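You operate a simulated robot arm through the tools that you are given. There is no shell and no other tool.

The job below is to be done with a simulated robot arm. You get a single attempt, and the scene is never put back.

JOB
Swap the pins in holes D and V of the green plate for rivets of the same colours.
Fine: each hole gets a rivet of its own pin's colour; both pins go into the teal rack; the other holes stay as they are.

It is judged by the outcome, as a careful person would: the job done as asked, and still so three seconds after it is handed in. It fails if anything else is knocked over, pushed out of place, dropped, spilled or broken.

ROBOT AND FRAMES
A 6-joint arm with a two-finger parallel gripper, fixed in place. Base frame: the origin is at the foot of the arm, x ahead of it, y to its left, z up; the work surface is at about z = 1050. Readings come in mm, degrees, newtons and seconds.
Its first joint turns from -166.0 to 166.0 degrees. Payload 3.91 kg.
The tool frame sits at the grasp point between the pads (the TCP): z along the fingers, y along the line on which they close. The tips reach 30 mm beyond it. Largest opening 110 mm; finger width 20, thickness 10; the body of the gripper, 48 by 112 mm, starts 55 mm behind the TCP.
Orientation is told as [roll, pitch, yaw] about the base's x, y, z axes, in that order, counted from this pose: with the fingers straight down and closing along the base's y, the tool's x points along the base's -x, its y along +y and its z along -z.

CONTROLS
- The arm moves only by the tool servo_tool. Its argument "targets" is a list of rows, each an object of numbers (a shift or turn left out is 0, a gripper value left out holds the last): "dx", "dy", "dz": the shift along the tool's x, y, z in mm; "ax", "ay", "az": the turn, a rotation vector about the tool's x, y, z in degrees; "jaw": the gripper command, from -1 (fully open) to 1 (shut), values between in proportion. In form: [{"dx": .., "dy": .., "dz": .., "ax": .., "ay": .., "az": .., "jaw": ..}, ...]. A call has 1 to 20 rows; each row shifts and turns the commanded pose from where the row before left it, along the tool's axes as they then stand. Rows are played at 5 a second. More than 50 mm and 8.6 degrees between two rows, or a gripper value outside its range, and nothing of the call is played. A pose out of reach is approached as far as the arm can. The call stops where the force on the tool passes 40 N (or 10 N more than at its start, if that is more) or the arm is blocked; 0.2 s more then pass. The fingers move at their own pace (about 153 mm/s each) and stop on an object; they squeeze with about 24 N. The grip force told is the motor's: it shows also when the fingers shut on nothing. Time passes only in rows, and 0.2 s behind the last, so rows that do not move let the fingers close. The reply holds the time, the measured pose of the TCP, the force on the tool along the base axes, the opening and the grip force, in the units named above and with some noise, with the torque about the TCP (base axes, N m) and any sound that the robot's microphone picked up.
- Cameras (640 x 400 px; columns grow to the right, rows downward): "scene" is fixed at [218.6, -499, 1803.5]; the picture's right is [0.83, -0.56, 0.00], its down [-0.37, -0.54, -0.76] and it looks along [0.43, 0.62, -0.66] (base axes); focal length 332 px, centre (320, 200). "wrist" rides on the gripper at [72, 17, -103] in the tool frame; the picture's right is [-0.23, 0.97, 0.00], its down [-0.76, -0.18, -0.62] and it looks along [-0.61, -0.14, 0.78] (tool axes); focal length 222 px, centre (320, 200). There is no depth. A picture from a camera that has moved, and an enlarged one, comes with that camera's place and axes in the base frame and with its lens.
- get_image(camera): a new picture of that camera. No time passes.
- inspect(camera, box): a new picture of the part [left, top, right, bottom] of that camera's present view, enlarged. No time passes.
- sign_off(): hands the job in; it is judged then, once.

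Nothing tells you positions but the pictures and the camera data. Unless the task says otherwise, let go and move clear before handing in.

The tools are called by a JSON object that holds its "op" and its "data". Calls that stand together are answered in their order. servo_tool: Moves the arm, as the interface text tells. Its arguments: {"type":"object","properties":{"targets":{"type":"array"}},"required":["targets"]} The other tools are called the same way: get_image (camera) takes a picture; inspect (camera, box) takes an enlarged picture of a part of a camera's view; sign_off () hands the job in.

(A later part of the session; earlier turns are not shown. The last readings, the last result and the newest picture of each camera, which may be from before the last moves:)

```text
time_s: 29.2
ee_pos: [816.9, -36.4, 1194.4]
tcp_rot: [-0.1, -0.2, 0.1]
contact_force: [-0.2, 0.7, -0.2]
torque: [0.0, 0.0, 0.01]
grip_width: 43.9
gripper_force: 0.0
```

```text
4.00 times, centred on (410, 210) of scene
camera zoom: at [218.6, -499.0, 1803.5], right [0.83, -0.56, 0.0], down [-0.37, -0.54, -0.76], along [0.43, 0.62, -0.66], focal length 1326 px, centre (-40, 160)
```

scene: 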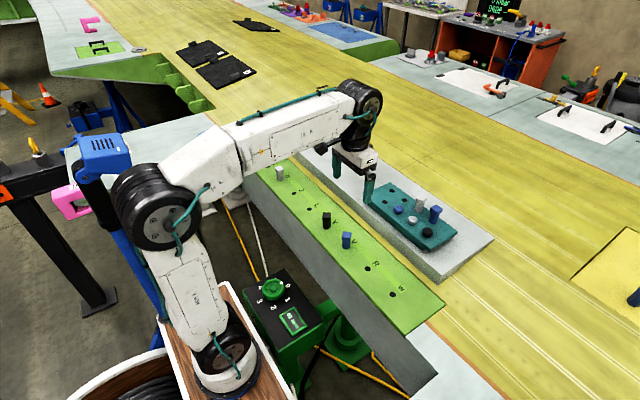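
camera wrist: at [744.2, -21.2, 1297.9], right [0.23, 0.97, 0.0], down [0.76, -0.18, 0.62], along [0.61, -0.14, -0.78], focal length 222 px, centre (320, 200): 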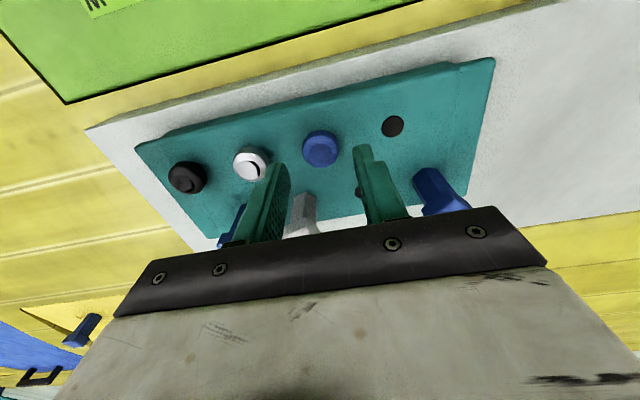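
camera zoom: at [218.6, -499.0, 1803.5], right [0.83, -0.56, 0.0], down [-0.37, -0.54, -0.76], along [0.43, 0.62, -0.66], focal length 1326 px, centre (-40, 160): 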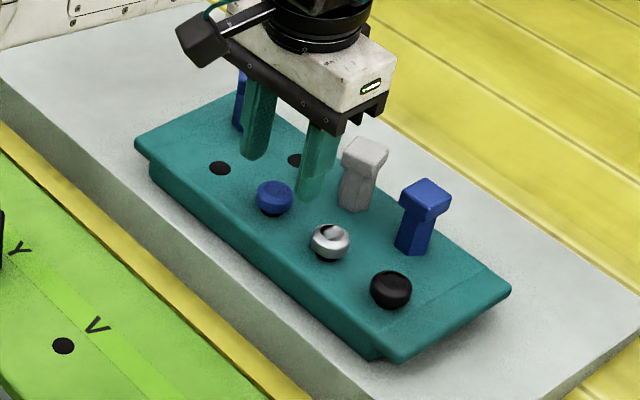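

The rivet is centred between the fingers and the left finger clears the silver rivet by about 9 mm. I'll finish the descent so the tips stop just above the rack, then close.

{"op": "servo_tool", "data": {"targets": [{"dy": 0.4, "dz": 8}, {"dz": 8}, {"dz": 6}, {"dz": 4}, {}, {}]}}

{"op": "inspect", "data": {"camera": "wrist", "box": [240, 80, 400, 200]}}

{"op": "inspect", "data": {"camera": "scene", "box": [370, 170, 450, 250]}}

```text
time_s: 30.6
ee_pos: [816.7, -34.1, 1167.6]
tcp_rot: [0.0, -0.1, 0.0]
contact_force: [0.0, -0.2, 0.0]
torque: [0.03, 0.02, 0.0]
grip_width: 43.9
gripper_force: 0.1
```

```text
3.33 times, centred on (320, 140) of wrist
camera zoom: at [744.1, -20.4, 1271.1], right [0.23, 0.97, 0.0], down [0.76, -0.18, 0.62], along [0.61, -0.14, -0.78], focal length 740 px, centre (320, 400)
```

zoom: 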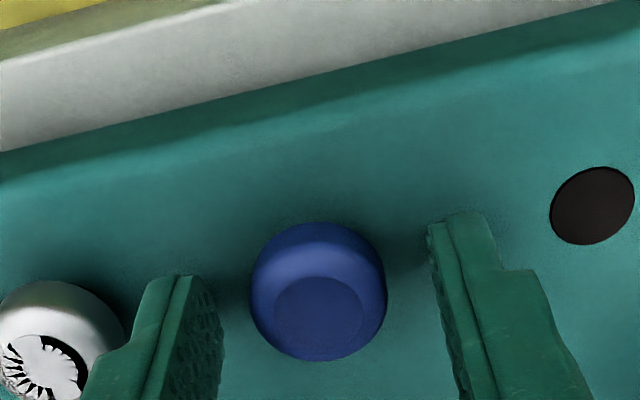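

```text
5.00 times, centred on (410, 210) of scene
camera zoom: at [218.6, -499.0, 1803.5], right [0.83, -0.56, 0.0], down [-0.37, -0.54, -0.76], along [0.43, 0.62, -0.66], focal length 1658 px, centre (-130, 150)
```

zoom: 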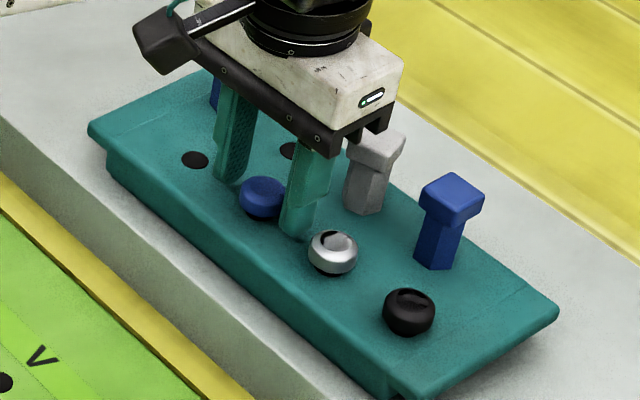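

The tips are a few mm above the rack with the rivet head between them. I'll go 1.5 mm lower and close gently.

{"op": "servo_tool", "data": {"targets": [{"dz": 1.5}, {"jaw": 0.4}, {"jaw": 0.5}, {"jaw": 0.6}, {"jaw": 1}, {}, {}]}}

{"op": "servo_tool", "data": {"targets": [{"dz": -3}, {"dz": -5}, {"dz": -8}, {"dz": -12}, {"dz": -15}, {"dz": -20}, {"dz": -20}, {"dz": -20}, {}, {}]}}

{"op": "get_image", "data": {"camera": "wrist"}}

{"op": "inspect", "data": {"camera": "wrist", "box": [260, 80, 380, 180]}}

{"op": "inspect", "data": {"camera": "scene", "box": [350, 130, 450, 250]}}

```text
time_s: 32.2
ee_pos: [817.6, -35.7, 1167.2]
tcp_rot: [0.0, -0.1, 0.0]
contact_force: [-0.4, -0.3, 0.8]
torque: [0.01, 0.05, 0.01]
grip_width: 25.6
gripper_force: 24.0
```

```text
time_s: 34.4
ee_pos: [817.9, -35.9, 1269.5]
tcp_rot: [0.0, 0.0, 0.1]
contact_force: [0.6, 0.2, 0.4]
torque: [-0.01, -0.03, 0.0]
grip_width: 25.5
gripper_force: 23.6
```

```text
taken
camera wrist: at [745.3, -20.3, 1372.2], right [0.23, 0.97, 0.0], down [0.76, -0.18, 0.62], along [0.61, -0.14, -0.78], focal length 222 px, centre (320, 200)
```

wrist: 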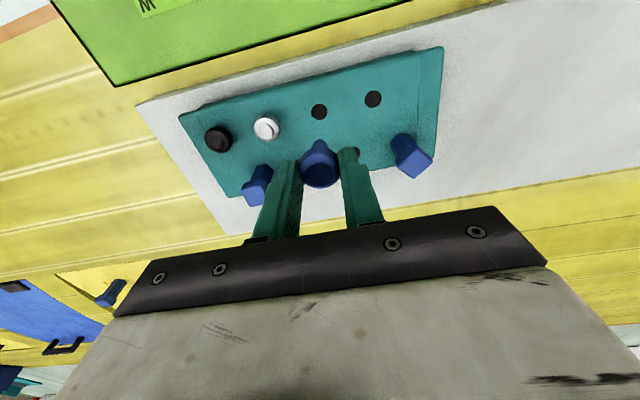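

```text
4.00 times, centred on (320, 130) of wrist
camera zoom: at [745.3, -20.3, 1372.2], right [0.23, 0.97, 0.0], down [0.76, -0.18, 0.62], along [0.61, -0.14, -0.78], focal length 888 px, centre (320, 480)
```

zoom: 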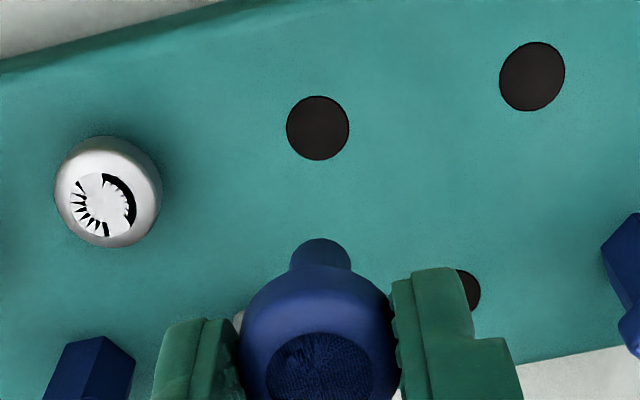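

```text
3.33 times, centred on (400, 190) of scene
camera zoom: at [218.6, -499.0, 1803.5], right [0.83, -0.56, 0.0], down [-0.37, -0.54, -0.76], along [0.43, 0.62, -0.66], focal length 1105 px, centre (53, 233)
```

zoom: 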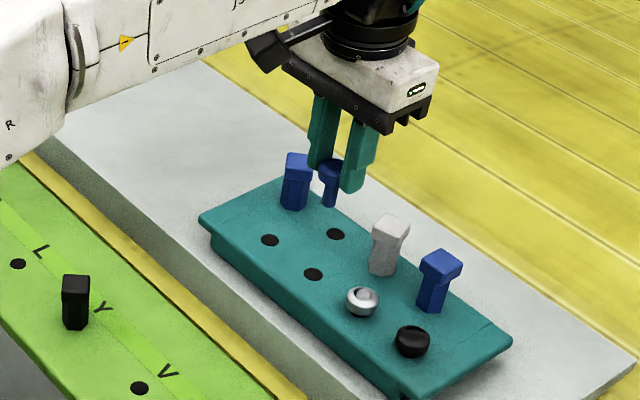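

The blue rivet is out cleanly, its round shank hanging straight. Now I carry it over to hole V at about (653.6, -2.3) and lower part way for a check.

{"op": "servo_tool", "data": {"targets": [{"dx": 23.3, "dy": 5}, {"dx": 23.3, "dy": 5}, {"dx": 23.3, "dy": 5}, {"dx": 23.3, "dy": 5}, {"dx": 23.3, "dy": 5}, {"dx": 23.3, "dy": 5}, {"dx": 23.3, "dy": 5}, {"dz": 30}, {"dz": 30}, {"dz": 30}, {"dz": 20}, {}, {}]}}

{"op": "get_image", "data": {"camera": "wrist"}}

{"op": "inspect", "data": {"camera": "wrist", "box": [260, 80, 380, 180]}}

{"op": "inspect", "data": {"camera": "scene", "box": [300, 180, 400, 280]}}

```text
time_s: 37.2
ee_pos: [652.3, -0.2, 1161.7]
tcp_rot: [0.0, -0.1, 0.0]
contact_force: [0.4, 0.6, -0.9]
torque: [0.02, -0.05, 0.0]
grip_width: 25.4
gripper_force: 24.4
```

```text
taken
camera wrist: at [579.5, 15.1, 1264.2], right [0.23, 0.97, 0.0], down [0.76, -0.18, 0.62], along [0.61, -0.14, -0.78], focal length 222 px, centre (320, 200)
```

wrist: 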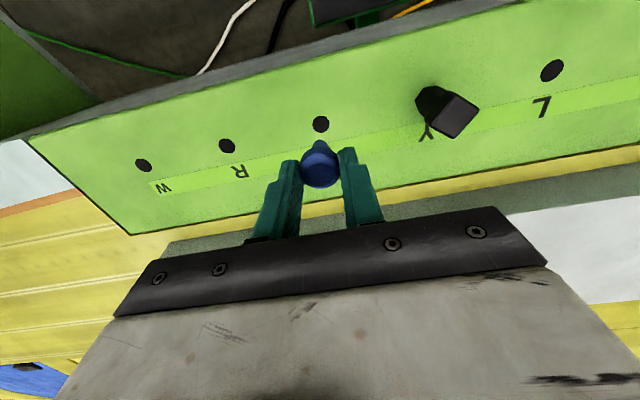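

```text
4.00 times, centred on (320, 130) of wrist
camera zoom: at [579.5, 15.1, 1264.2], right [0.23, 0.97, 0.0], down [0.76, -0.18, 0.62], along [0.61, -0.14, -0.78], focal length 888 px, centre (320, 480)
```

zoom: 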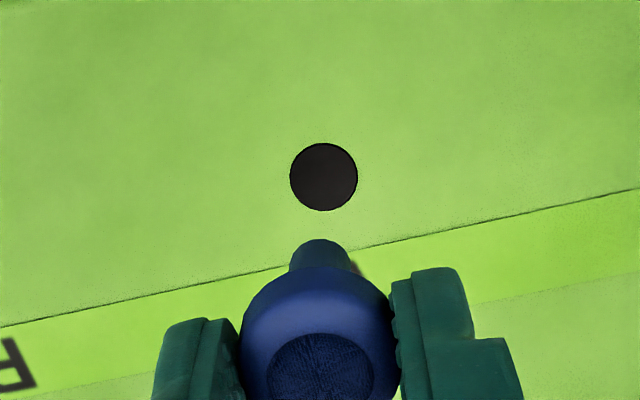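

```text
4.00 times, centred on (350, 230) of scene
camera zoom: at [218.6, -499.0, 1803.5], right [0.83, -0.56, 0.0], down [-0.37, -0.54, -0.76], along [0.43, 0.62, -0.66], focal length 1326 px, centre (200, 80)
```

zoom: 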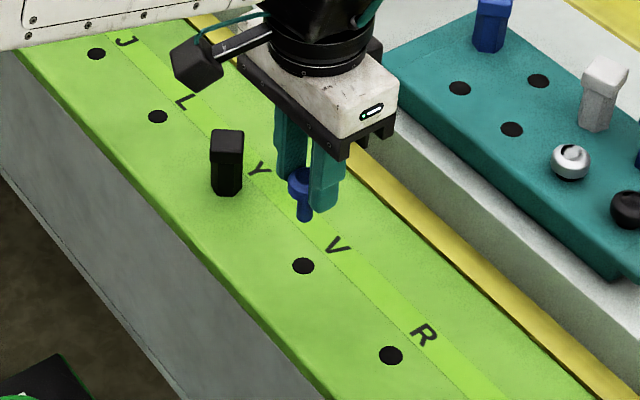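

Hole V is about 2.4 mm ahead of the shank axis by the wrist view. I'll correct and lower to about 10 mm above the plate.

{"op": "servo_tool", "data": {"targets": [{"dx": -2.4, "dy": 0.2, "dz": 10}, {"dz": 12}, {"dz": 12}, {"dz": 9}, {}, {}]}}

{"op": "inspect", "data": {"camera": "wrist", "box": [260, 80, 380, 180]}}

{"op": "inspect", "data": {"camera": "scene", "box": [310, 200, 380, 270]}}

```text
time_s: 38.6
ee_pos: [655.3, 0.1, 1117.8]
tcp_rot: [0.0, -0.1, 0.0]
contact_force: [-0.1, -0.2, -0.8]
torque: [0.01, 0.02, 0.0]
grip_width: 25.3
gripper_force: 23.7
```

```text
4.00 times, centred on (320, 130) of wrist
camera zoom: at [582.5, 14.9, 1220.3], right [0.23, 0.97, 0.0], down [0.76, -0.18, 0.62], along [0.61, -0.14, -0.78], focal length 888 px, centre (320, 480)
```

zoom: 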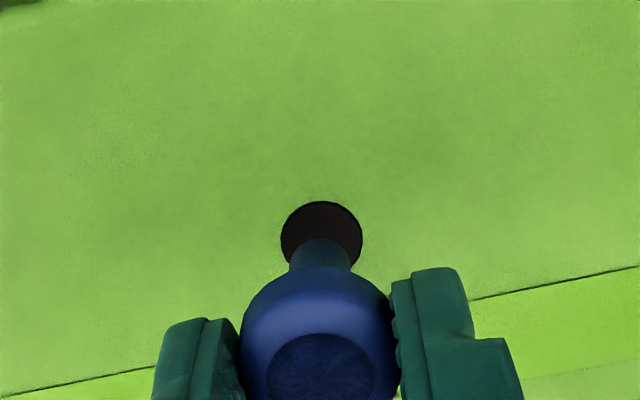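

```text
5.71 times, centred on (345, 235) of scene
camera zoom: at [218.6, -499.0, 1803.5], right [0.83, -0.56, 0.0], down [-0.37, -0.54, -0.76], along [0.43, 0.62, -0.66], focal length 1895 px, centre (177, 0)
```

zoom: 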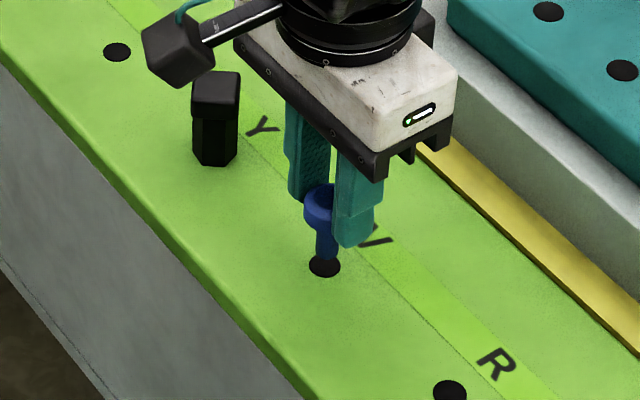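

Nearly aligned: about 1 mm to trim in x. I'll adjust and start inserting in small steps.

{"op": "servo_tool", "data": {"targets": [{"dx": 1.0, "dy": 0.4, "dz": 4}, {"dz": 4}, {"dz": 3}, {"dz": 3}, {"dz": 3}, {}]}}

{"op": "inspect", "data": {"camera": "wrist", "box": [260, 80, 380, 180]}}

{"op": "inspect", "data": {"camera": "scene", "box": [310, 200, 380, 270]}}

```text
time_s: 40.0
ee_pos: [654.4, 1.1, 1101.5]
tcp_rot: [-0.1, -0.3, 0.0]
contact_force: [-0.4, 0.2, -1.1]
torque: [-0.01, 0.0, -0.04]
grip_width: 25.6
gripper_force: 24.1
```

```text
4.00 times, centred on (320, 130) of wrist
camera zoom: at [582.4, 15.8, 1204.8], right [0.23, 0.97, 0.0], down [0.76, -0.18, 0.62], along [0.61, -0.14, -0.78], focal length 888 px, centre (320, 480)
```

zoom: 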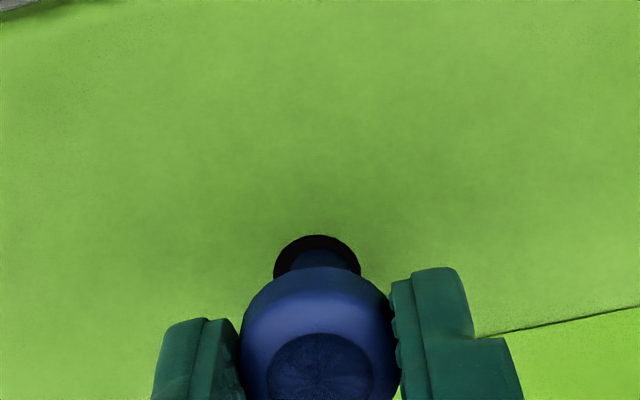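

```text
5.71 times, centred on (345, 235) of scene
camera zoom: at [218.6, -499.0, 1803.5], right [0.83, -0.56, 0.0], down [-0.37, -0.54, -0.76], along [0.43, 0.62, -0.66], focal length 1895 px, centre (177, 0)
```

zoom: 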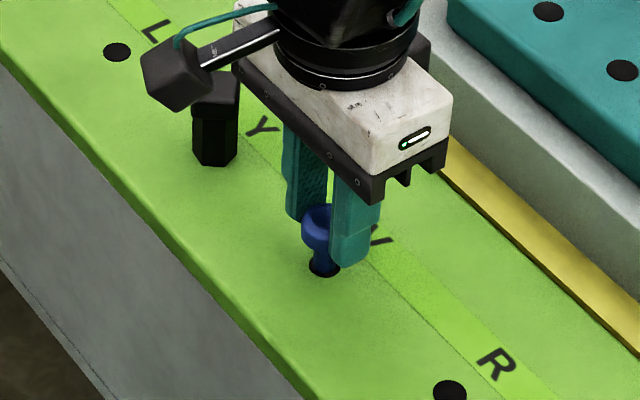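

The shank has entered the hole without force. I'll trim a little and continue down until the head seats.

{"op": "servo_tool", "data": {"targets": [{"dx": 0.8, "dy": -0.3, "dz": 3}, {"dz": 3}, {"dz": 3}, {"dz": 3}, {}]}}

{"op": "servo_tool", "data": {"targets": [{"dz": 1.2}, {"dz": 1}, {}]}}

{"op": "inspect", "data": {"camera": "wrist", "box": [260, 80, 380, 180]}}

{"op": "inspect", "data": {"camera": "scene", "box": [310, 200, 380, 270]}}

```text
time_s: 41.2
ee_pos: [655.0, 1.4, 1089.6]
tcp_rot: [0.0, 0.0, 0.0]
contact_force: [0.3, -0.2, -0.7]
torque: [0.0, 0.01, -0.02]
grip_width: 25.7
gripper_force: 23.9
```

```text
time_s: 42.0
ee_pos: [654.6, 1.1, 1086.7]
tcp_rot: [0.0, -0.1, 0.0]
contact_force: [0.9, 0.6, 0.0]
torque: [0.0, -0.03, -0.01]
grip_width: 25.2
gripper_force: 23.9
```

```text
4.00 times, centred on (320, 130) of wrist
camera zoom: at [581.9, 15.6, 1189.4], right [0.23, 0.97, 0.0], down [0.76, -0.18, 0.62], along [0.61, -0.14, -0.78], focal length 888 px, centre (320, 480)
```

zoom: 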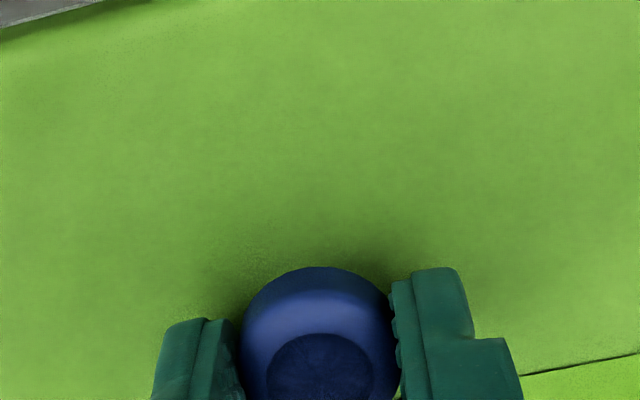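

```text
5.71 times, centred on (345, 235) of scene
camera zoom: at [218.6, -499.0, 1803.5], right [0.83, -0.56, 0.0], down [-0.37, -0.54, -0.76], along [0.43, 0.62, -0.66], focal length 1895 px, centre (177, 0)
```

zoom: 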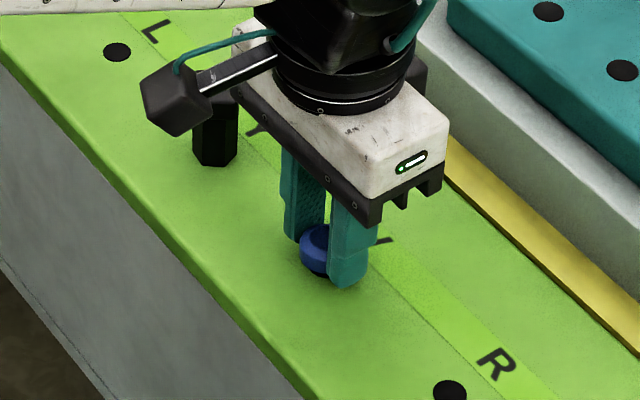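

Almost seated (TCP z≈1086). Final small steps until contact shows.

{"op": "servo_tool", "data": {"targets": [{"dz": 0.7}, {"dz": 0.6}, {}]}}

{"op": "servo_tool", "data": {"targets": [{"dz": 0.5}, {}]}}

```text
time_s: 42.8
ee_pos: [655.8, 0.5, 1085.1]
tcp_rot: [0.0, -0.2, 0.0]
contact_force: [-3.5, -1.7, 14.3]
torque: [-0.06, 0.15, 0.01]
grip_width: 25.3
gripper_force: 24.1
```

```text
time_s: 43.4
ee_pos: [655.0, 0.8, 1085.0]
tcp_rot: [0.0, -0.2, 0.0]
contact_force: [-4.1, -2.9, 23.6]
torque: [-0.05, 0.16, 0.0]
grip_width: 25.6
gripper_force: 23.6
```

The rivet head is seated (24 N of contact). I'll relieve the load, open and rise, then look.

{"op": "servo_tool", "data": {"targets": [{"dz": -0.8}, {}, {"jaw": 0.45}, {"jaw": 0.3}, {"jaw": 0.1}, {}, {"dz": -5}, {"dz": -15}, {"dz": -30}, {"dz": -40}, {"dz": -40}, {"dz": -40}, {}]}}

{"op": "inspect", "data": {"camera": "scene", "box": [300, 180, 400, 280]}}

{"op": "get_image", "data": {"camera": "wrist"}}

{"op": "inspect", "data": {"camera": "wrist", "box": [280, 40, 380, 140]}}

```text
time_s: 46.2
ee_pos: [656.0, -2.0, 1252.6]
tcp_rot: [-0.1, 0.1, -0.1]
contact_force: [0.9, -0.7, -0.3]
torque: [0.0, 0.0, 0.01]
grip_width: 49.4
gripper_force: 0.0
```

```text
4.00 times, centred on (350, 230) of scene
camera zoom: at [218.6, -499.0, 1803.5], right [0.83, -0.56, 0.0], down [-0.37, -0.54, -0.76], along [0.43, 0.62, -0.66], focal length 1326 px, centre (200, 80)
```

zoom: 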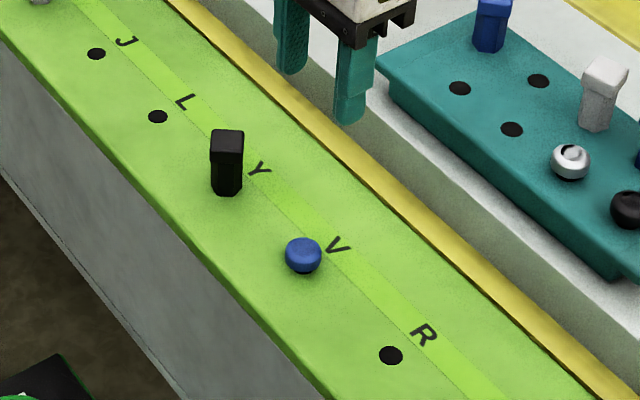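

```text
taken
camera wrist: at [582.6, 13.2, 1355.7], right [0.23, 0.97, 0.0], down [0.76, -0.18, 0.62], along [0.61, -0.14, -0.78], focal length 222 px, centre (320, 200)
```

wrist: 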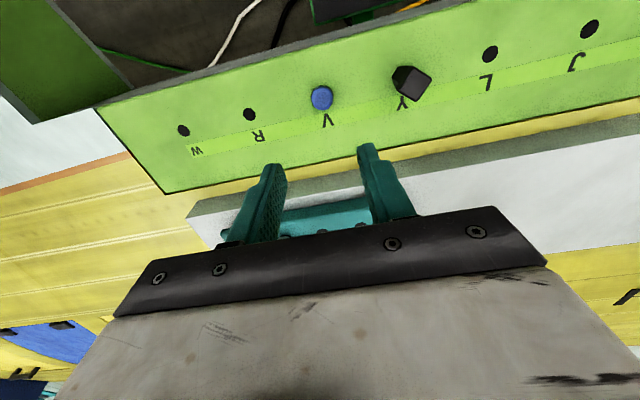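

```text
4.00 times, centred on (330, 90) of wrist
camera zoom: at [582.6, 13.2, 1355.7], right [0.23, 0.97, 0.0], down [0.76, -0.18, 0.62], along [0.61, -0.14, -0.78], focal length 888 px, centre (280, 640)
```

zoom: 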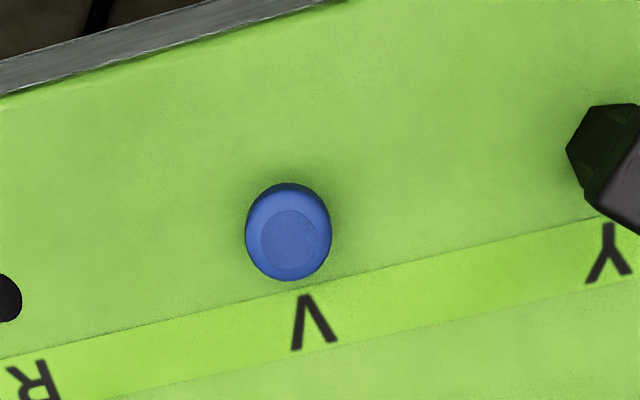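

The blue rivet sits in V. Next I travel along the plate to above D (about (653, 395)) and look at its pin.

{"op": "inspect", "data": {"camera": "scene", "box": [330, 225, 365, 255]}}

{"op": "servo_tool", "data": {"targets": [{"dy": 20}, {"dy": 35}, {"dy": 35}, {"dy": 35}, {"dy": 35}, {"dy": 35}, {"dy": 35}, {"dy": 35}, {"dy": 35}, {"dy": 35}, {"dy": 35}, {"dy": 20}, {"dy": 10}, {}, {}]}}

{"op": "get_image", "data": {"camera": "wrist"}}

{"op": "inspect", "data": {"camera": "wrist", "box": [260, 40, 380, 140]}}

{"op": "inspect", "data": {"camera": "scene", "box": [240, 130, 330, 210]}}

```text
13.33 times, centred on (348, 240) of scene
camera zoom: at [218.6, -499.0, 1803.5], right [0.83, -0.56, 0.0], down [-0.37, -0.54, -0.76], along [0.43, 0.62, -0.66], focal length 4422 px, centre (-47, -333)
```

zoom: 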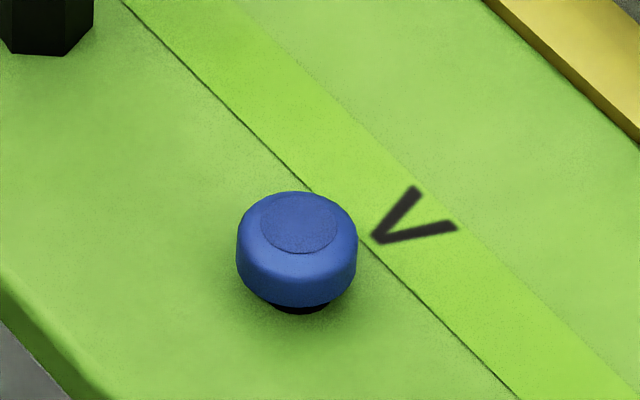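

```text
time_s: 49.4
ee_pos: [655.6, 400.8, 1255.5]
tcp_rot: [0.0, -0.1, 0.1]
contact_force: [0.7, -0.3, 0.1]
torque: [-0.03, 0.03, -0.03]
grip_width: 49.5
gripper_force: 0.0
```

```text
taken
camera wrist: at [583.1, 416.4, 1358.2], right [0.23, 0.97, 0.0], down [0.76, -0.18, 0.62], along [0.61, -0.14, -0.78], focal length 222 px, centre (320, 200)
```

wrist: 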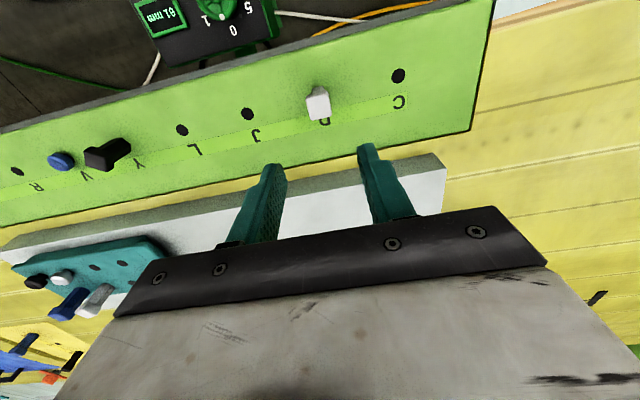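

```text
4.00 times, centred on (320, 90) of wrist
camera zoom: at [583.1, 416.4, 1358.2], right [0.23, 0.97, 0.0], down [0.76, -0.18, 0.62], along [0.61, -0.14, -0.78], focal length 888 px, centre (320, 640)
```

zoom: 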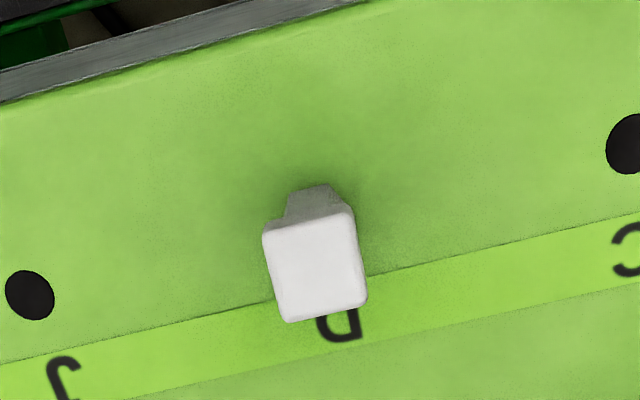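

```text
5.00 times, centred on (285, 170) of scene
camera zoom: at [218.6, -499.0, 1803.5], right [0.83, -0.56, 0.0], down [-0.37, -0.54, -0.76], along [0.43, 0.62, -0.66], focal length 1658 px, centre (495, 350)
```

zoom: 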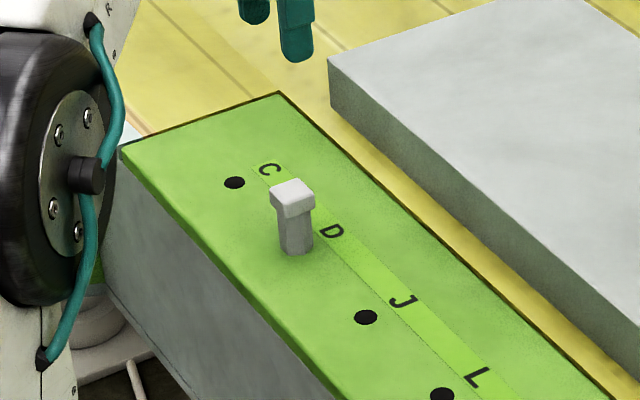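

The D pin's head is square to the gripper at yaw 0, centred near (653.7, 398.7). I'll trim, descend part way and check.

{"op": "servo_tool", "data": {"targets": [{"dx": 1.4, "dy": -0.7, "jaw": 0.05}, {"dz": 30}, {"dz": 30}, {"dz": 30}, {"dz": 10}, {}, {}]}}

{"op": "inspect", "data": {"camera": "wrist", "box": [240, 80, 400, 200]}}

```text
time_s: 51.0
ee_pos: [653.3, 398.4, 1155.4]
tcp_rot: [0.1, -0.2, 0.0]
contact_force: [-0.6, 0.1, -0.1]
torque: [-0.02, 0.04, -0.02]
grip_width: 52.6
gripper_force: 0.0
```

```text
3.33 times, centred on (320, 140) of wrist
camera zoom: at [581.0, 414.4, 1257.7], right [0.23, 0.97, 0.0], down [0.76, -0.18, 0.62], along [0.61, -0.14, -0.78], focal length 740 px, centre (320, 400)
```

zoom: 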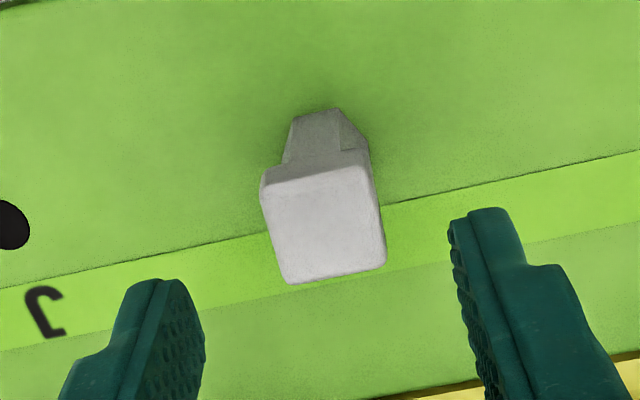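

Good, about 1.2 mm to trim in y. I'll descend around the head and close.

{"op": "servo_tool", "data": {"targets": [{"dx": -0.2, "dy": 1.2, "dz": 20}, {"dz": 20}, {"dz": 12}, {"dz": 7}, {}, {"jaw": 0.35}, {"jaw": 0.5}, {"jaw": 0.6}, {"jaw": 1}, {}, {}]}}

{"op": "inspect", "data": {"camera": "wrist", "box": [240, 80, 400, 200]}}

{"op": "inspect", "data": {"camera": "scene", "box": [250, 140, 320, 200]}}

```text
time_s: 53.4
ee_pos: [654.4, 400.1, 1095.5]
tcp_rot: [0.0, -0.1, 0.0]
contact_force: [-0.7, 0.3, 0.1]
torque: [-0.02, -0.01, -0.01]
grip_width: 25.3
gripper_force: 23.8
```

```text
3.33 times, centred on (320, 140) of wrist
camera zoom: at [581.7, 415.7, 1198.5], right [0.23, 0.97, 0.0], down [0.76, -0.18, 0.62], along [0.61, -0.14, -0.78], focal length 740 px, centre (320, 400)
```

zoom: 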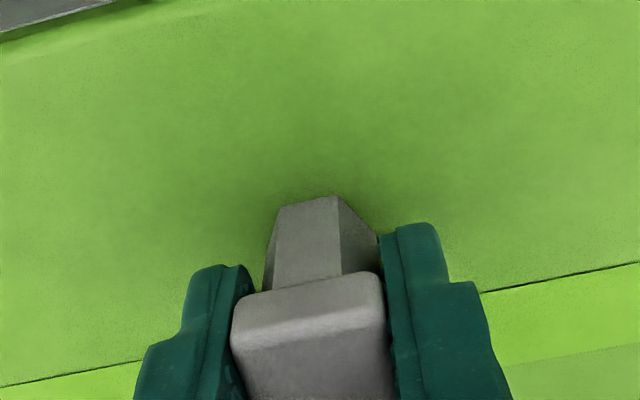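

```text
6.67 times, centred on (285, 170) of scene
camera zoom: at [218.6, -499.0, 1803.5], right [0.83, -0.56, 0.0], down [-0.37, -0.54, -0.76], along [0.43, 0.62, -0.66], focal length 2211 px, centre (553, 400)
```

zoom: 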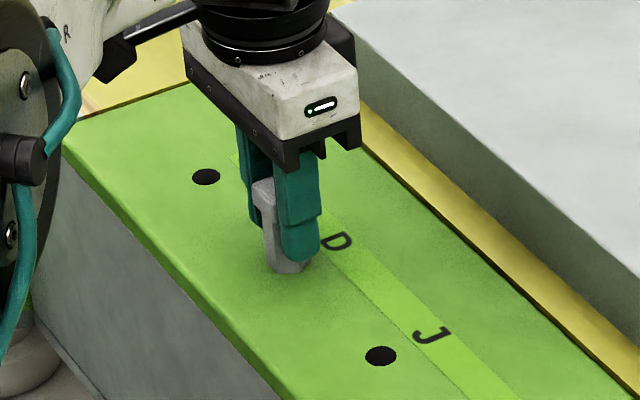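

The white pin is gripped. I'll lift it straight up and check.

{"op": "servo_tool", "data": {"targets": [{"dz": -5}, {"dz": -8}, {"dz": -12}, {"dz": -20}, {"dz": -25}, {"dz": -30}, {"dz": -35}, {"dz": -35}, {}, {}]}}

{"op": "inspect", "data": {"camera": "wrist", "box": [240, 60, 400, 180]}}

{"op": "inspect", "data": {"camera": "scene", "box": [250, 110, 350, 200]}}

```text
time_s: 55.6
ee_pos: [654.2, 402.0, 1266.1]
tcp_rot: [-0.1, -0.1, 0.0]
contact_force: [-1.4, -0.8, -1.2]
torque: [-0.03, 0.0, 0.02]
grip_width: 25.3
gripper_force: 23.3
```

```text
3.33 times, centred on (320, 120) of wrist
camera zoom: at [582.1, 417.5, 1368.8], right [0.23, 0.97, 0.0], down [0.76, -0.18, 0.62], along [0.61, -0.14, -0.78], focal length 740 px, centre (320, 467)
```

zoom: 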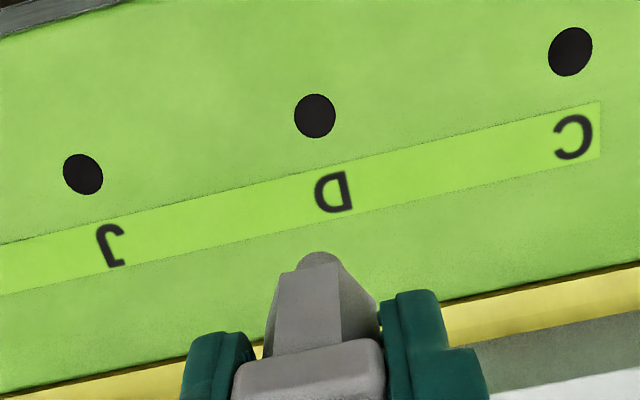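

```text
4.44 times, centred on (300, 155) of scene
camera zoom: at [218.6, -499.0, 1803.5], right [0.83, -0.56, 0.0], down [-0.37, -0.54, -0.76], along [0.43, 0.62, -0.66], focal length 1474 px, centre (409, 400)
```

zoom: 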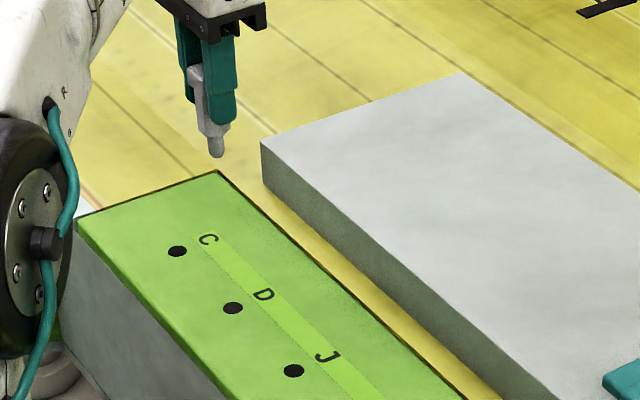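

The white pin is out and hole D is clear at about (653.3, 398.7). I'll carry it to the rack's empty front-row hole at about (815.6, 17.8).

{"op": "servo_tool", "data": {"targets": [{"dx": -13.5, "dy": -31.9}, {"dx": -13.5, "dy": -31.9}, {"dx": -13.5, "dy": -31.9}, {"dx": -13.5, "dy": -31.9}, {"dx": -13.5, "dy": -31.9}, {"dx": -13.5, "dy": -31.9}, {"dx": -13.5, "dy": -31.9}, {"dx": -13.5, "dy": -31.9}, {"dx": -13.5, "dy": -31.9}, {"dx": -13.5, "dy": -31.9}, {"dx": -13.5, "dy": -31.9}, {"dx": -13.5, "dy": -31.9}, {}, {}]}}

{"op": "get_image", "data": {"camera": "wrist"}}

{"op": "inspect", "data": {"camera": "wrist", "box": [240, 60, 400, 180]}}

{"op": "inspect", "data": {"camera": "scene", "box": [350, 120, 470, 240]}}

```text
time_s: 58.6
ee_pos: [816.4, 16.8, 1266.8]
tcp_rot: [0.0, -0.1, 0.0]
contact_force: [0.3, 0.7, -0.3]
torque: [0.0, -0.01, 0.02]
grip_width: 25.2
gripper_force: 24.2
```

```text
taken
camera wrist: at [743.5, 32.1, 1369.7], right [0.23, 0.97, 0.0], down [0.76, -0.18, 0.62], along [0.61, -0.14, -0.78], focal length 222 px, centre (320, 200)
```

wrist: 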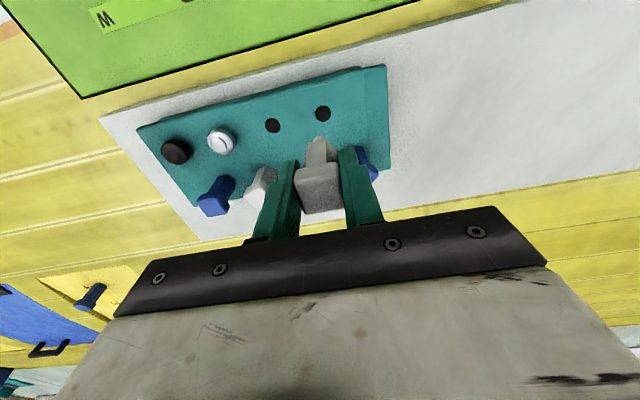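

```text
3.33 times, centred on (320, 120) of wrist
camera zoom: at [743.5, 32.1, 1369.7], right [0.23, 0.97, 0.0], down [0.76, -0.18, 0.62], along [0.61, -0.14, -0.78], focal length 740 px, centre (320, 467)
```

zoom: 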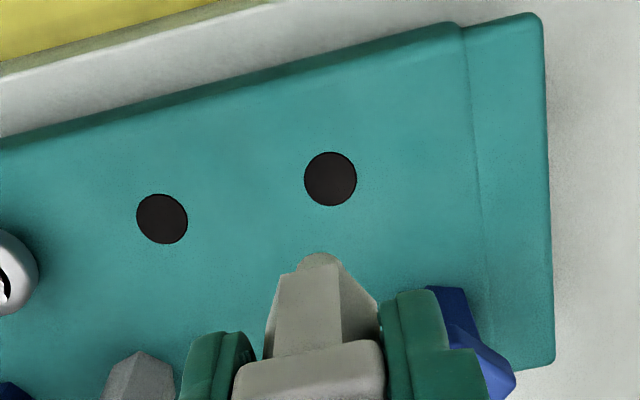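

```text
3.33 times, centred on (410, 180) of scene
camera zoom: at [218.6, -499.0, 1803.5], right [0.83, -0.56, 0.0], down [-0.37, -0.54, -0.76], along [0.43, 0.62, -0.66], focal length 1105 px, centre (20, 267)
```

zoom: 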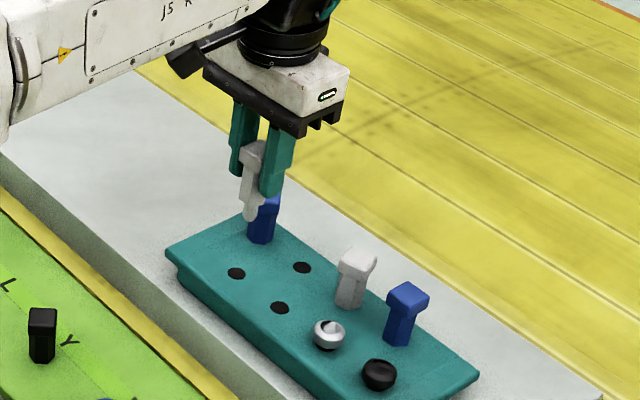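

The pin is above the rack with the hole about 3 mm to the +y side. I'll correct and lower to just above it.

{"op": "servo_tool", "data": {"targets": [{"dx": -0.4, "dy": 3.0, "dz": 15}, {"dz": 20}, {"dz": 15}, {"dz": 9}, {}, {}]}}

{"op": "inspect", "data": {"camera": "wrist", "box": [260, 80, 380, 180]}}

{"op": "inspect", "data": {"camera": "scene", "box": [360, 150, 430, 220]}}

```text
time_s: 60.0
ee_pos: [814.3, 19.8, 1208.2]
tcp_rot: [0.0, -0.2, -0.1]
contact_force: [-0.3, 0.3, -0.3]
torque: [-0.01, 0.01, -0.02]
grip_width: 25.5
gripper_force: 24.3
```

```text
4.00 times, centred on (320, 130) of wrist
camera zoom: at [742.1, 35.5, 1310.6], right [0.23, 0.97, 0.0], down [0.76, -0.18, 0.62], along [0.61, -0.14, -0.78], focal length 888 px, centre (320, 480)
```

zoom: 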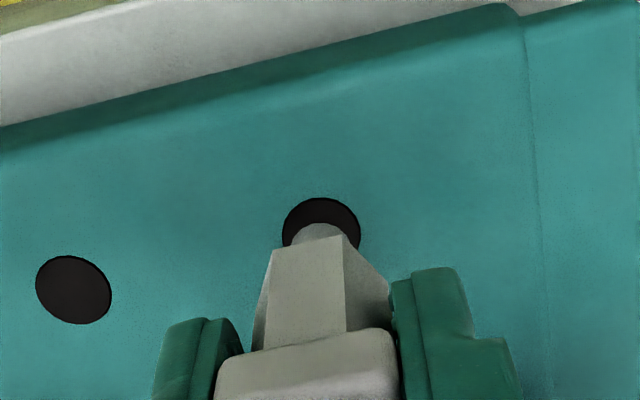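

```text
5.71 times, centred on (395, 185) of scene
camera zoom: at [218.6, -499.0, 1803.5], right [0.83, -0.56, 0.0], down [-0.37, -0.54, -0.76], along [0.43, 0.62, -0.66], focal length 1895 px, centre (-109, 286)
```

zoom: 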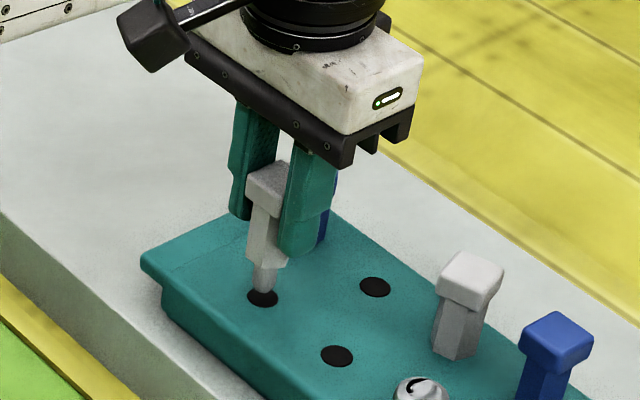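

The peg is about 1.7 mm short in x. I'll correct it and lower into the hole.

{"op": "servo_tool", "data": {"targets": [{"dx": -1.7}, {"dz": 4}, {"dz": 4}, {}]}}

{"op": "inspect", "data": {"camera": "wrist", "box": [260, 80, 380, 180]}}

{"op": "inspect", "data": {"camera": "scene", "box": [360, 150, 430, 220]}}

```text
time_s: 61.0
ee_pos: [815.9, 21.1, 1199.0]
tcp_rot: [0.1, -0.1, 0.0]
contact_force: [0.0, -0.4, -0.8]
torque: [0.02, -0.02, -0.02]
grip_width: 25.6
gripper_force: 24.0
```

```text
4.00 times, centred on (320, 130) of wrist
camera zoom: at [743.7, 36.3, 1302.5], right [0.23, 0.97, 0.0], down [0.76, -0.18, 0.62], along [0.61, -0.14, -0.78], focal length 888 px, centre (320, 480)
```

zoom: 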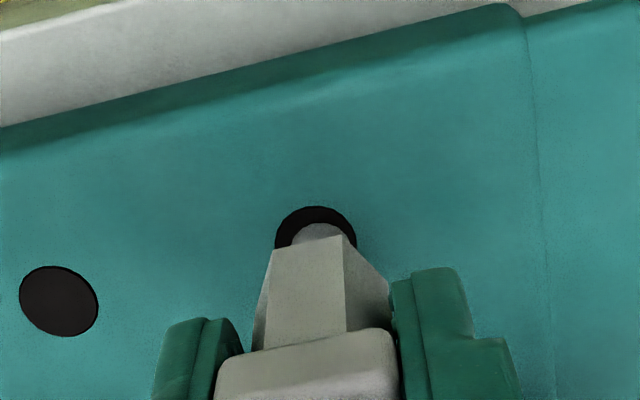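

```text
5.71 times, centred on (395, 185) of scene
camera zoom: at [218.6, -499.0, 1803.5], right [0.83, -0.56, 0.0], down [-0.37, -0.54, -0.76], along [0.43, 0.62, -0.66], focal length 1895 px, centre (-109, 286)
```

zoom: 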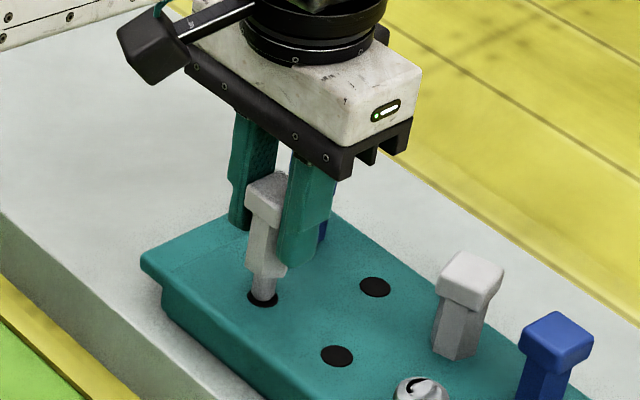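

About 0.8 mm to trim in y, then I continue down.

{"op": "servo_tool", "data": {"targets": [{"dy": -0.8}, {"dz": 3}, {"dz": 3}, {"dz": 3}, {"dz": 3}, {}]}}

{"op": "inspect", "data": {"camera": "wrist", "box": [260, 80, 380, 180]}}

{"op": "inspect", "data": {"camera": "scene", "box": [360, 150, 430, 220]}}

```text
time_s: 62.4
ee_pos: [817.5, 20.0, 1188.3]
tcp_rot: [0.0, -0.1, 0.0]
contact_force: [-0.2, -0.5, -0.6]
torque: [0.0, 0.02, 0.0]
grip_width: 25.6
gripper_force: 23.8
```

```text
4.00 times, centred on (320, 130) of wrist
camera zoom: at [745.1, 35.6, 1290.9], right [0.23, 0.97, 0.0], down [0.76, -0.18, 0.62], along [0.61, -0.14, -0.78], focal length 888 px, centre (320, 480)
```

zoom: 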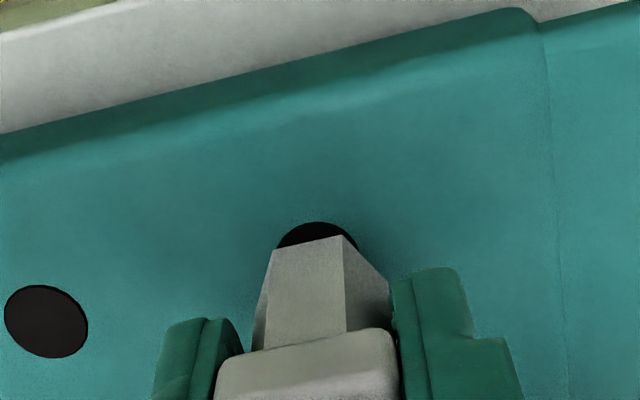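

```text
5.71 times, centred on (395, 185) of scene
camera zoom: at [218.6, -499.0, 1803.5], right [0.83, -0.56, 0.0], down [-0.37, -0.54, -0.76], along [0.43, 0.62, -0.66], focal length 1895 px, centre (-109, 286)
```

zoom: 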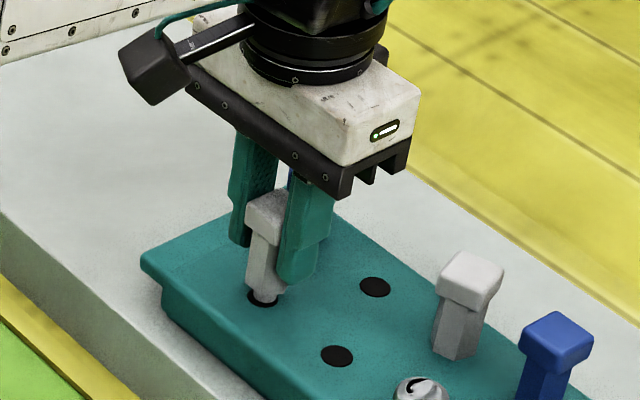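

In the hole, but x drifted forward ~1.3 mm; I'll correct and carry on down.

{"op": "servo_tool", "data": {"targets": [{"dx": 1.2}, {"dz": 2.5}, {"dz": 2.5}, {"dz": 2}, {}]}}

{"op": "servo_tool", "data": {"targets": [{"dz": 1}, {"dz": 1}, {}]}}

{"op": "inspect", "data": {"camera": "wrist", "box": [260, 80, 380, 180]}}

{"op": "inspect", "data": {"camera": "scene", "box": [360, 150, 430, 220]}}

```text
time_s: 63.6
ee_pos: [814.4, 20.3, 1179.6]
tcp_rot: [0.0, -0.1, 0.1]
contact_force: [-0.1, 0.2, -0.3]
torque: [0.03, -0.01, -0.02]
grip_width: 25.4
gripper_force: 23.8
```

```text
time_s: 64.4
ee_pos: [815.4, 20.0, 1179.0]
tcp_rot: [0.1, -0.1, -0.1]
contact_force: [-1.5, 0.9, -1.7]
torque: [-0.01, 0.04, 0.0]
grip_width: 25.3
gripper_force: 24.0
```

```text
4.00 times, centred on (320, 130) of wrist
camera zoom: at [743.4, 35.5, 1281.7], right [0.23, 0.97, 0.0], down [0.76, -0.18, 0.62], along [0.61, -0.14, -0.78], focal length 888 px, centre (320, 480)
```

zoom: 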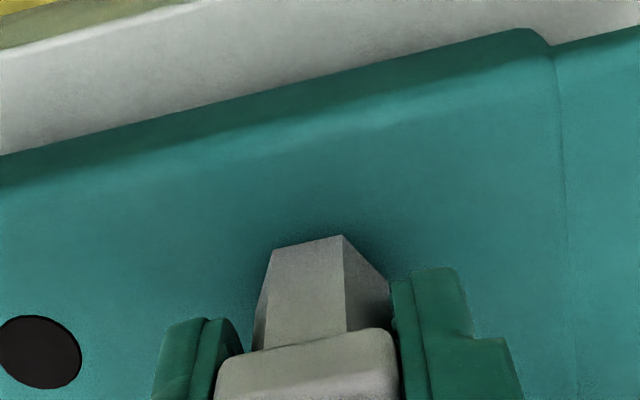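

```text
5.71 times, centred on (395, 185) of scene
camera zoom: at [218.6, -499.0, 1803.5], right [0.83, -0.56, 0.0], down [-0.37, -0.54, -0.76], along [0.43, 0.62, -0.66], focal length 1895 px, centre (-109, 286)
```

zoom: 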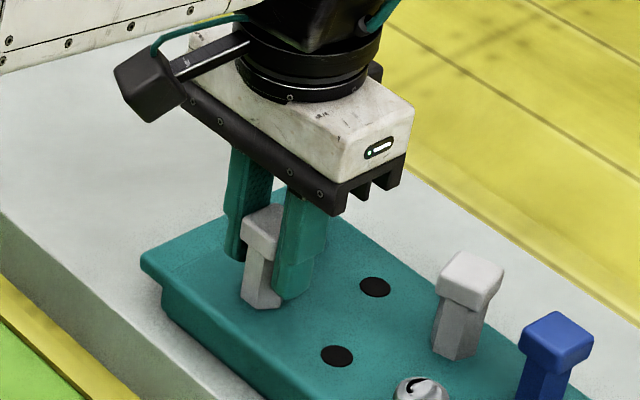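

Nearly seated (z≈1178.7). Small steps until contact.

{"op": "servo_tool", "data": {"targets": [{"dz": 0.8}, {"dz": 0.8}, {}]}}

{"op": "servo_tool", "data": {"targets": [{"dz": 0.6}, {"dz": 0.6}, {}]}}

```text
time_s: 65.2
ee_pos: [815.9, 20.1, 1177.4]
tcp_rot: [0.1, -0.1, 0.0]
contact_force: [-0.7, -0.3, -0.4]
torque: [-0.02, 0.01, -0.02]
grip_width: 25.4
gripper_force: 24.1
```

```text
time_s: 66.0
ee_pos: [816.0, 20.0, 1178.1]
tcp_rot: [0.0, -0.2, 0.0]
contact_force: [0.2, 3.4, 13.7]
torque: [0.1, 0.06, -0.03]
grip_width: 25.8
gripper_force: 24.4
```

Contact begins (14 N). One more slight press, then relieve, open, and rise.

{"op": "servo_tool", "data": {"targets": [{"dz": 0.4}, {}]}}

{"op": "servo_tool", "data": {"targets": [{"dz": -0.9}, {}, {"jaw": 0.45}, {"jaw": 0.3}, {"jaw": 0.1}, {}, {"dz": -5}, {"dz": -15}, {"dz": -25}, {"dz": -35}, {}, {}]}}

{"op": "inspect", "data": {"camera": "scene", "box": [350, 140, 470, 260]}}

{"op": "get_image", "data": {"camera": "wrist"}}

```text
time_s: 66.6
ee_pos: [816.2, 20.2, 1175.9]
tcp_rot: [0.0, -0.2, 0.1]
contact_force: [3.8, 4.2, 20.2]
torque: [0.09, -0.05, 0.01]
grip_width: 25.7
gripper_force: 24.3
```

```text
time_s: 69.2
ee_pos: [817.2, 19.3, 1256.7]
tcp_rot: [0.0, 0.0, 0.0]
contact_force: [0.2, -0.3, 0.2]
torque: [-0.02, -0.04, -0.02]
grip_width: 49.2
gripper_force: 0.1
```

```text
3.33 times, centred on (410, 200) of scene
camera zoom: at [218.6, -499.0, 1803.5], right [0.83, -0.56, 0.0], down [-0.37, -0.54, -0.76], along [0.43, 0.62, -0.66], focal length 1105 px, centre (20, 200)
```

zoom: 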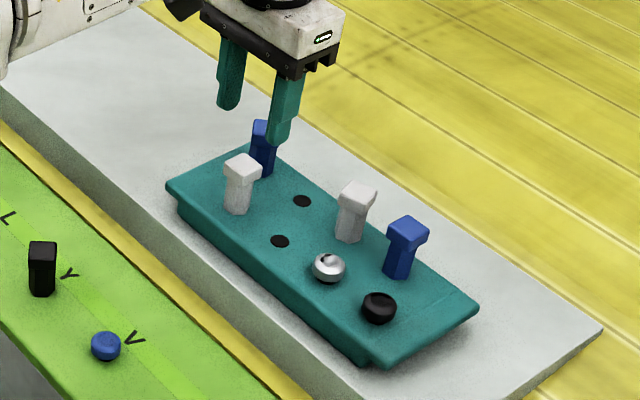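

```text
taken
camera wrist: at [744.1, 34.5, 1360.1], right [0.23, 0.97, 0.0], down [0.76, -0.18, 0.62], along [0.61, -0.14, -0.78], focal length 222 px, centre (320, 200)
```

wrist: 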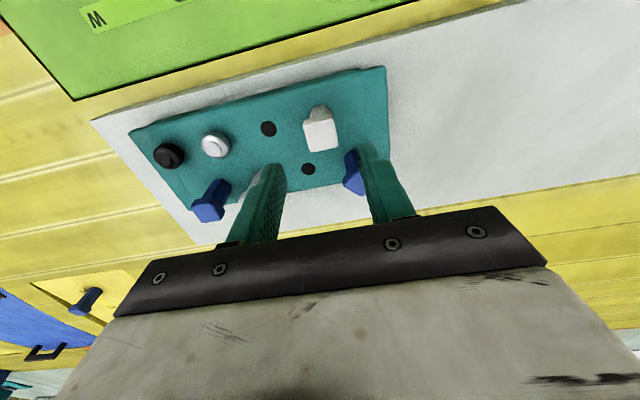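

The white pin stands upright in the rack. Next is the silver-white rivet at about (815.5, -92.4); I'll move over it.

{"op": "servo_tool", "data": {"targets": [{"dx": 0.2, "dy": -27.5}, {"dy": -27.5}, {"dy": -27.5}, {"dy": -27.4, "jaw": 0.2}, {}, {"dz": 20}, {"dz": 20}, {"dz": 20}, {}, {}]}}

{"op": "get_image", "data": {"camera": "wrist"}}

{"op": "inspect", "data": {"camera": "wrist", "box": [240, 80, 400, 200]}}

{"op": "inspect", "data": {"camera": "scene", "box": [370, 170, 470, 260]}}

```text
time_s: 71.4
ee_pos: [813.3, -88.4, 1196.3]
tcp_rot: [0.0, -0.3, 0.0]
contact_force: [0.6, -0.7, -0.2]
torque: [-0.02, -0.01, -0.01]
grip_width: 44.1
gripper_force: 0.1
```

```text
taken
camera wrist: at [741.8, -74.6, 1299.5], right [0.23, 0.97, 0.0], down [0.76, -0.18, 0.62], along [0.61, -0.14, -0.78], focal length 222 px, centre (320, 200)
```

wrist: 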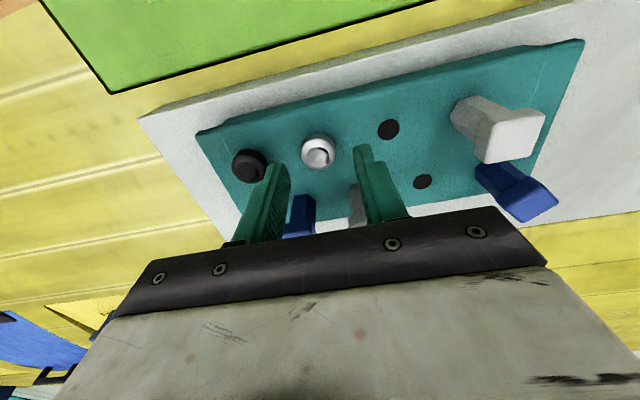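

```text
3.33 times, centred on (320, 140) of wrist
camera zoom: at [741.8, -74.6, 1299.5], right [0.23, 0.97, 0.0], down [0.76, -0.18, 0.62], along [0.61, -0.14, -0.78], focal length 740 px, centre (320, 400)
```

zoom: 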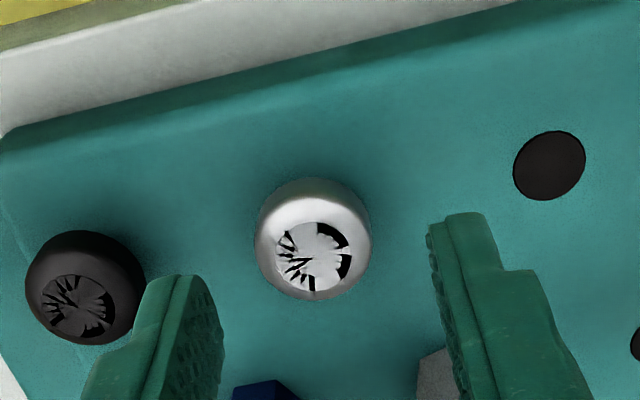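

```text
4.44 times, centred on (420, 215) of scene
camera zoom: at [218.6, -499.0, 1803.5], right [0.83, -0.56, 0.0], down [-0.37, -0.54, -0.76], along [0.43, 0.62, -0.66], focal length 1474 px, centre (-124, 133)
```

zoom: 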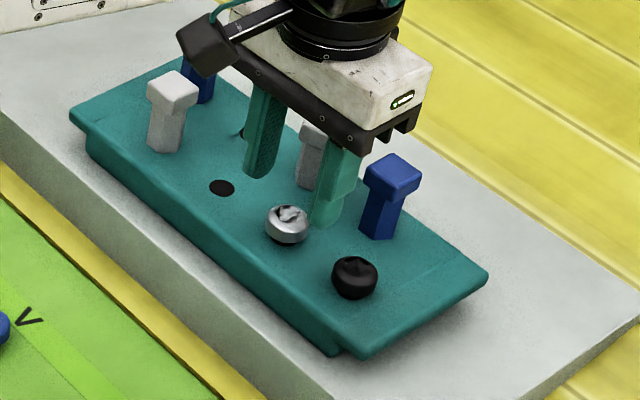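

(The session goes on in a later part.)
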